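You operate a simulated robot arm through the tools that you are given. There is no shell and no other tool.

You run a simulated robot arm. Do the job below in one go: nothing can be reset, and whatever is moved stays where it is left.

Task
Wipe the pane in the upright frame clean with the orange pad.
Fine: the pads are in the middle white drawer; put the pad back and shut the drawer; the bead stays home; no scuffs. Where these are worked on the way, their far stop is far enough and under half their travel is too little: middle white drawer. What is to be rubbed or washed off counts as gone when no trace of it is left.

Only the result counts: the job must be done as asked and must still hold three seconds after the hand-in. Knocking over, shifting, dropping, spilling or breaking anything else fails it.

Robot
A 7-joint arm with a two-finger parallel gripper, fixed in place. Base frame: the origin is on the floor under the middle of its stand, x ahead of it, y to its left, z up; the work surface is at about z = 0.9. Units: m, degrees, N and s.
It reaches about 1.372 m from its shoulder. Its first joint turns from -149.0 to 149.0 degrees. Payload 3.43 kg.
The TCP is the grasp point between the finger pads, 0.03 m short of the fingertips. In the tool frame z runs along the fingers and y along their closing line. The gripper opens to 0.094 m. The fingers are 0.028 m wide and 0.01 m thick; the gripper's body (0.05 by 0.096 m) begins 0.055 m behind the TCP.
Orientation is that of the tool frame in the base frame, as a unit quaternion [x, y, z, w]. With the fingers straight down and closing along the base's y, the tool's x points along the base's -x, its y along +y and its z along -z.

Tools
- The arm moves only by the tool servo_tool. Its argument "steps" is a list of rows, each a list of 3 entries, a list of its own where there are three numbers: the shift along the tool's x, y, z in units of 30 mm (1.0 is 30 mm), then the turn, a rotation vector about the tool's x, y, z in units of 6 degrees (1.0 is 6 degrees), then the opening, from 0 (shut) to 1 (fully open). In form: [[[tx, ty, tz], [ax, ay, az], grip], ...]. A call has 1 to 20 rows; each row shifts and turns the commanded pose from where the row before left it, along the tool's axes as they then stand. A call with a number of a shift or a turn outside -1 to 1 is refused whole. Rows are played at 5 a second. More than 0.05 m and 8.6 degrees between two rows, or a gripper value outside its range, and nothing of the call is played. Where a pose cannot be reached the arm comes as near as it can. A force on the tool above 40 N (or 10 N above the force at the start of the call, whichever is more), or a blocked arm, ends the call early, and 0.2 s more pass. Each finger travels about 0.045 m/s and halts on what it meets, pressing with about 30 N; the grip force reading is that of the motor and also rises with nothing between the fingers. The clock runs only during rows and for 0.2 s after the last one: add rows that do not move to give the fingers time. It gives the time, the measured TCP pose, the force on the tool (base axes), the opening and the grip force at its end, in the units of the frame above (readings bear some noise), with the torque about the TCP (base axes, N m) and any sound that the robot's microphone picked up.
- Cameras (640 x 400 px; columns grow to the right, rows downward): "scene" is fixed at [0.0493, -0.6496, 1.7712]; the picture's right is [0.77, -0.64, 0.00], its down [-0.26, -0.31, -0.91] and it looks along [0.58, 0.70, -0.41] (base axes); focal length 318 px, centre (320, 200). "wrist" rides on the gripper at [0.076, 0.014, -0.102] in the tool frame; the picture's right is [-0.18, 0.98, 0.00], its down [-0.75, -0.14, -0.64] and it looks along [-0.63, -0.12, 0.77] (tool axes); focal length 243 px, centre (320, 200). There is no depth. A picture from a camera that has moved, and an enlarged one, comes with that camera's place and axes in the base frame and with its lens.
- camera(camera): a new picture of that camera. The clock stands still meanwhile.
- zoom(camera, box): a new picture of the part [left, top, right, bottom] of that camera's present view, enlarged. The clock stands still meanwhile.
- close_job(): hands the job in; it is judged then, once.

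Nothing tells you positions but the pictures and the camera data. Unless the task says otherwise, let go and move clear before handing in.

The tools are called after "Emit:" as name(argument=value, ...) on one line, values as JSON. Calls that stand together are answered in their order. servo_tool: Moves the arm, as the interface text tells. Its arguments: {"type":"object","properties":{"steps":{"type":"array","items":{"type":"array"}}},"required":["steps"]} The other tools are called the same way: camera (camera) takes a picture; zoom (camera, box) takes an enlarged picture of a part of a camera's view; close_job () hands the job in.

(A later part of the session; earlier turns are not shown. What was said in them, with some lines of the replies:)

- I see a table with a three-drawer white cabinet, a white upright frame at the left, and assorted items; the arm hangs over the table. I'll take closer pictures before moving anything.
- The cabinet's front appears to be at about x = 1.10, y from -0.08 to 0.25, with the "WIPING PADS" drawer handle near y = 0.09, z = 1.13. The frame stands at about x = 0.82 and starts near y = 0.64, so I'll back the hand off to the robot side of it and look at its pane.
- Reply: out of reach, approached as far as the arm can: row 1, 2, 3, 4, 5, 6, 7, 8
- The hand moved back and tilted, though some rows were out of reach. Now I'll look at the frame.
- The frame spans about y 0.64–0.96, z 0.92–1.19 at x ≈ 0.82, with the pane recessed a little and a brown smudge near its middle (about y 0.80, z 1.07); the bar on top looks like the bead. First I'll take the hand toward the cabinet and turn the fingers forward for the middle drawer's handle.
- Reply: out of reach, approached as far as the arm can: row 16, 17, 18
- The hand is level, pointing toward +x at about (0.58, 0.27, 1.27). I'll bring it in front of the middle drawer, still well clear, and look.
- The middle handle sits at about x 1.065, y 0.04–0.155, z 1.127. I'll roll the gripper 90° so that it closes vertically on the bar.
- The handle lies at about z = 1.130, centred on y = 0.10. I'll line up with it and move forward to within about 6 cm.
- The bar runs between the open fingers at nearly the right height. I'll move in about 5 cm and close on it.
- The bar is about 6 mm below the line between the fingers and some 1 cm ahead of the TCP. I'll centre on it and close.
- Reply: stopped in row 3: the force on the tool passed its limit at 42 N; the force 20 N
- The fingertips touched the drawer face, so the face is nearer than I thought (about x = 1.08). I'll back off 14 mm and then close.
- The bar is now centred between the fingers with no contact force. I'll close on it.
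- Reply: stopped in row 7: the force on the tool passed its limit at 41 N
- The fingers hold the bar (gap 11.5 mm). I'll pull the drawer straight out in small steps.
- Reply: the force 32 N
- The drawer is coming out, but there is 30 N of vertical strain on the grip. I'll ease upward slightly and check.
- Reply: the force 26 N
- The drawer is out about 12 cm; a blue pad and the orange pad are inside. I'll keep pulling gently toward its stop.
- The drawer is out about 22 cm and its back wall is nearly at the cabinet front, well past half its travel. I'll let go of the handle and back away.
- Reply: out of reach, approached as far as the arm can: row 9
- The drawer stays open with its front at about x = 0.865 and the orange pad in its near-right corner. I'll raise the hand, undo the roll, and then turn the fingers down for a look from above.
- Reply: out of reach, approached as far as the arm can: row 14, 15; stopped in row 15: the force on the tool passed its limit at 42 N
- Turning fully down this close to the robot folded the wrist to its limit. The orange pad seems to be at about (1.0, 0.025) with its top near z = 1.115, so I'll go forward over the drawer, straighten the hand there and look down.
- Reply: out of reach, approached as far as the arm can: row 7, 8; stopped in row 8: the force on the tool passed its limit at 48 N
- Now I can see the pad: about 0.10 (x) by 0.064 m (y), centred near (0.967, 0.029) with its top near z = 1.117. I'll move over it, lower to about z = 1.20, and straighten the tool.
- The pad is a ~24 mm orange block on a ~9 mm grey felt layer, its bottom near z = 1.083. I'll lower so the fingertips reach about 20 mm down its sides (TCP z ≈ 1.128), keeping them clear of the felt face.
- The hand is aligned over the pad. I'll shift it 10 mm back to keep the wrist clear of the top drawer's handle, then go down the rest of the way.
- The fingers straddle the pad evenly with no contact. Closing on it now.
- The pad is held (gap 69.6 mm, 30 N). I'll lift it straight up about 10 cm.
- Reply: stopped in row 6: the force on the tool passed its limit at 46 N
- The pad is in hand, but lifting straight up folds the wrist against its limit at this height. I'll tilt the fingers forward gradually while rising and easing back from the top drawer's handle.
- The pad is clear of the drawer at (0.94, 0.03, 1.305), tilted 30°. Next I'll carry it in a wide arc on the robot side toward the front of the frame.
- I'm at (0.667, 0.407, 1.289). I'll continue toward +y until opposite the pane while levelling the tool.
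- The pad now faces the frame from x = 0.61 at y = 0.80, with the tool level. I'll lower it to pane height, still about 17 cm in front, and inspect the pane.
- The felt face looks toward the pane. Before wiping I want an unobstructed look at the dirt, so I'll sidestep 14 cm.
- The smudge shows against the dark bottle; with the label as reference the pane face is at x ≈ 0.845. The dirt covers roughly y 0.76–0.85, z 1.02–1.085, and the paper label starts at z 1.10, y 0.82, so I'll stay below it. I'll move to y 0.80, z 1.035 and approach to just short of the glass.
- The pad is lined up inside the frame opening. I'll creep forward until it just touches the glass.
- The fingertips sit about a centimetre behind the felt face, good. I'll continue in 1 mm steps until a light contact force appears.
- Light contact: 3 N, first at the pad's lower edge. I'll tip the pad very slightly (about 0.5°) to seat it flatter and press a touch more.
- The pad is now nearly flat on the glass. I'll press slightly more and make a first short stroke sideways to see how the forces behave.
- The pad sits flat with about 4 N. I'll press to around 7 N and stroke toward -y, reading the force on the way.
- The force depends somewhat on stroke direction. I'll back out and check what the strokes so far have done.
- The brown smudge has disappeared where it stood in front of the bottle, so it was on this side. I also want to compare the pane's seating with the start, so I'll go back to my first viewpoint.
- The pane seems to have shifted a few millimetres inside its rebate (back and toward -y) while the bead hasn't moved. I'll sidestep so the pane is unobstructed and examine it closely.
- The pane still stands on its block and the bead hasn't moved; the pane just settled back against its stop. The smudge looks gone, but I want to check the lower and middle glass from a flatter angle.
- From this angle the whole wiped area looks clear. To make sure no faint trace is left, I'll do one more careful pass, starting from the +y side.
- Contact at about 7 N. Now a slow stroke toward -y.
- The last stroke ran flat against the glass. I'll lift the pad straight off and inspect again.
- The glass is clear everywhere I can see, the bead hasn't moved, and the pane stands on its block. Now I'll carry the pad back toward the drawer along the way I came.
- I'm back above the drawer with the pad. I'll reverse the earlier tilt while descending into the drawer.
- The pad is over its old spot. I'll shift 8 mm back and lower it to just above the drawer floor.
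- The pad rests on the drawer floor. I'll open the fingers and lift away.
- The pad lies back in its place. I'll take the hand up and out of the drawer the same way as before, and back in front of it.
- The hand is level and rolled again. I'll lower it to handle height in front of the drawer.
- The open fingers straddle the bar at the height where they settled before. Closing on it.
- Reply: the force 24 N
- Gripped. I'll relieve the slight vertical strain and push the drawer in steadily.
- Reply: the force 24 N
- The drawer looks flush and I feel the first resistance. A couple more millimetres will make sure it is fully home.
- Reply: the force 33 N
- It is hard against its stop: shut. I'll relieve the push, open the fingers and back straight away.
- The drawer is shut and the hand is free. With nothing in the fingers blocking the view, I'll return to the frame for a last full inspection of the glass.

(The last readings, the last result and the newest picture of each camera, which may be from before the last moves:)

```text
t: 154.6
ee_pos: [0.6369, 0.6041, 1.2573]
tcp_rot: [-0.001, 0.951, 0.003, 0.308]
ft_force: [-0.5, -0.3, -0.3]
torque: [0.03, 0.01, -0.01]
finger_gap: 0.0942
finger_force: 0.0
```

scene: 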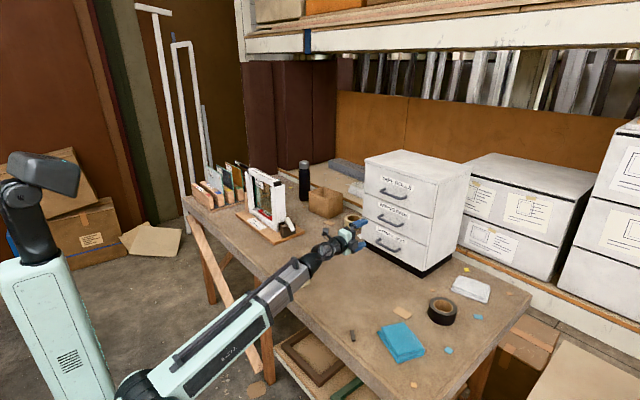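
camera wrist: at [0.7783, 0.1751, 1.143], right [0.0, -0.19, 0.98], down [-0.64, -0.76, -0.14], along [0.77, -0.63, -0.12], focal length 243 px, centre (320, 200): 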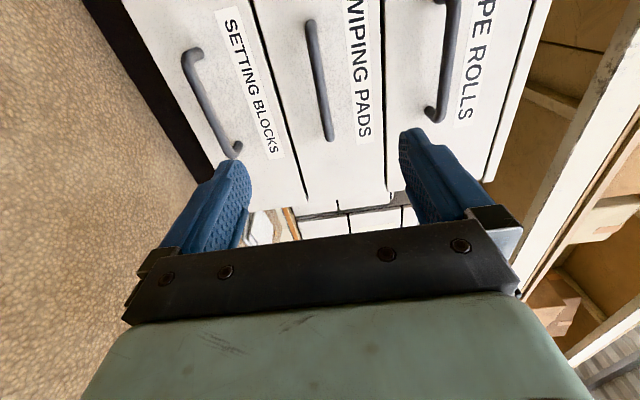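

Emit:
servo_tool(steps=[[[0.5, 1, -0.3], [0, 0, 0], 1], [[0.5, 1, -0.3], [0, 0, 0], 1], [[0.5, 1, -0.3], [0, 0, 0], 1], [[0.5, 1, -0.3], [0, 0, 0], 1], [[0.3, 1, -0.3], [0, 0, 0], 1], [[0, 1, 0], [0, 0, 0], 1], [[0, 0, 0], [0, 0, 0], 1]])

Emit:
camera(camera="wrist")

Emit:
zoom(camera="wrist", box=[190, 0, 450, 225])

Emit:
zoom(camera="wrist", box=[265, 70, 415, 200])

Emit:
zoom(camera="wrist", box=[300, 90, 380, 150])

```text
t: 156.2
ee_pos: [0.5563, 0.7827, 1.2532]
tcp_rot: [-0.002, 0.951, 0.003, 0.309]
ft_force: [-0.2, -0.3, -0.2]
torque: [0.0, 0.02, 0.01]
finger_gap: 0.094
finger_force: 0.0
```

```text
taken
camera wrist: at [0.4345, 0.7972, 1.2907], right [0.15, 0.98, 0.11], down [0.23, -0.14, 0.96], along [0.96, -0.11, -0.25], focal length 243 px, centre (320, 200)
```

wrist: 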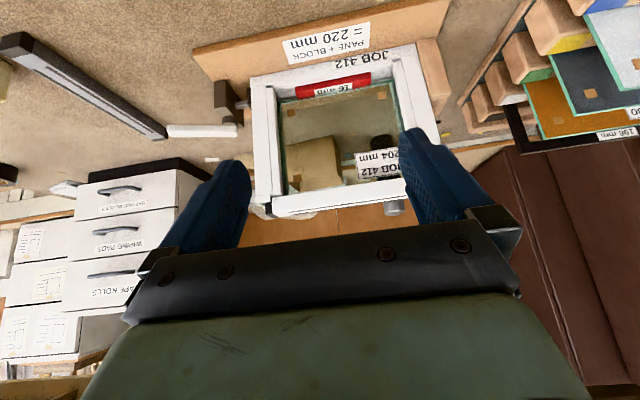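

```text
1.78 times, centred on (320, 112) of wrist
camera zoom: at [0.4345, 0.7972, 1.2907], right [0.15, 0.98, 0.11], down [0.23, -0.14, 0.96], along [0.96, -0.11, -0.25], focal length 431 px, centre (320, 356)
```

zoom: 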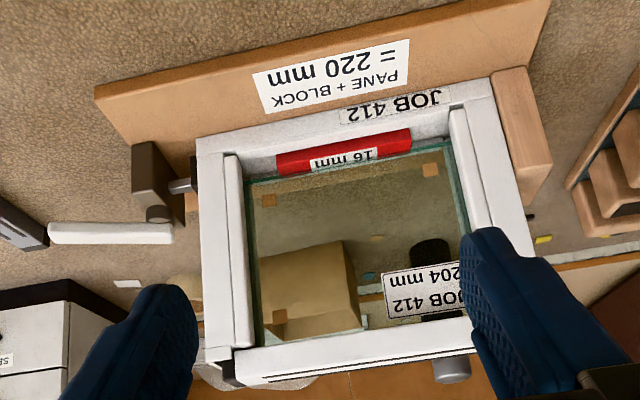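

```text
3.08 times, centred on (340, 135) of wrist
camera zoom: at [0.4345, 0.7972, 1.2907], right [0.15, 0.98, 0.11], down [0.23, -0.14, 0.96], along [0.96, -0.11, -0.25], focal length 746 px, centre (258, 400)
```

zoom: 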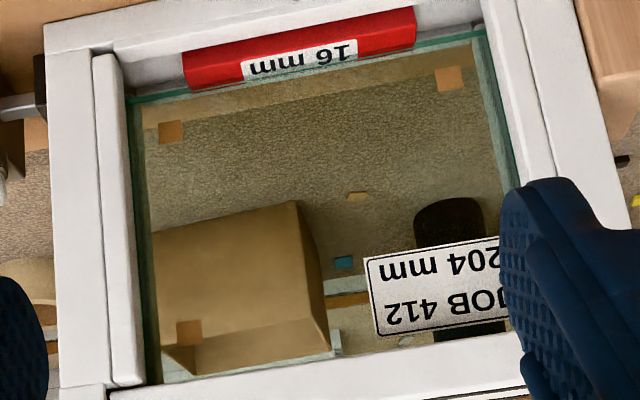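

```text
6.67 times, centred on (340, 120) of wrist
camera zoom: at [0.4345, 0.7972, 1.2907], right [0.15, 0.98, 0.11], down [0.23, -0.14, 0.96], along [0.96, -0.11, -0.25], focal length 1618 px, centre (187, 733)
```

zoom: 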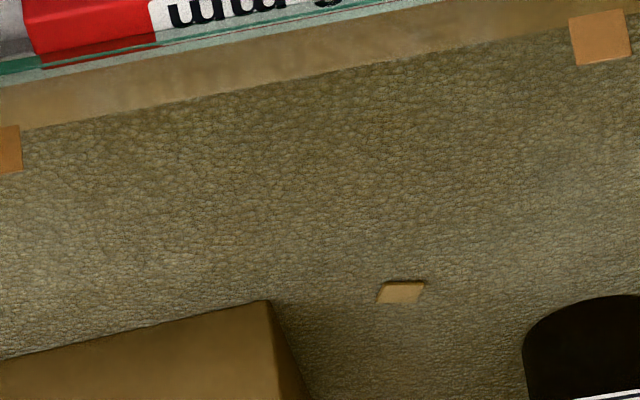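

The whole pane is clear: the box, floor and bottle behind it are sharp with no smudge left. The bead, lever and block are where they were, the pad is in its drawer, the drawer is shut, and the open hand is clear of everything, so I'm handing the job in.

Emit:
close_job()

```text
The job is handed in.
```

The job is handed in. The pane in the upright frame is wiped clean, the orange pad is back in the middle white drawer, and that drawer is shut.

- **Pane:** The brown smudge was on the side facing the robot. After two rounds of wiping, a last look with nothing in the way showed clear glass, with no smudge and no scuffs that I could see.
- **Bead:** It looked unmoved in every check. The pane still stands on its red 16 mm block.
- **Pane shift:** Wiping pushed the pane back about 5 mm inside the frame. It seems to rest against a stop there, and I left it that way.
- **Drawer:** I pulled the middle drawer out about 22 cm to reach the pads. When shutting it I pushed until it stopped hard. While first reaching for the handle, the fingertips pressed briefly on the drawer face, at about 42 N. I saw no mark in later pictures, though I did not check that spot closely.

The arm was open and clear of everything at hand-in, and nothing else on the table looked disturbed.
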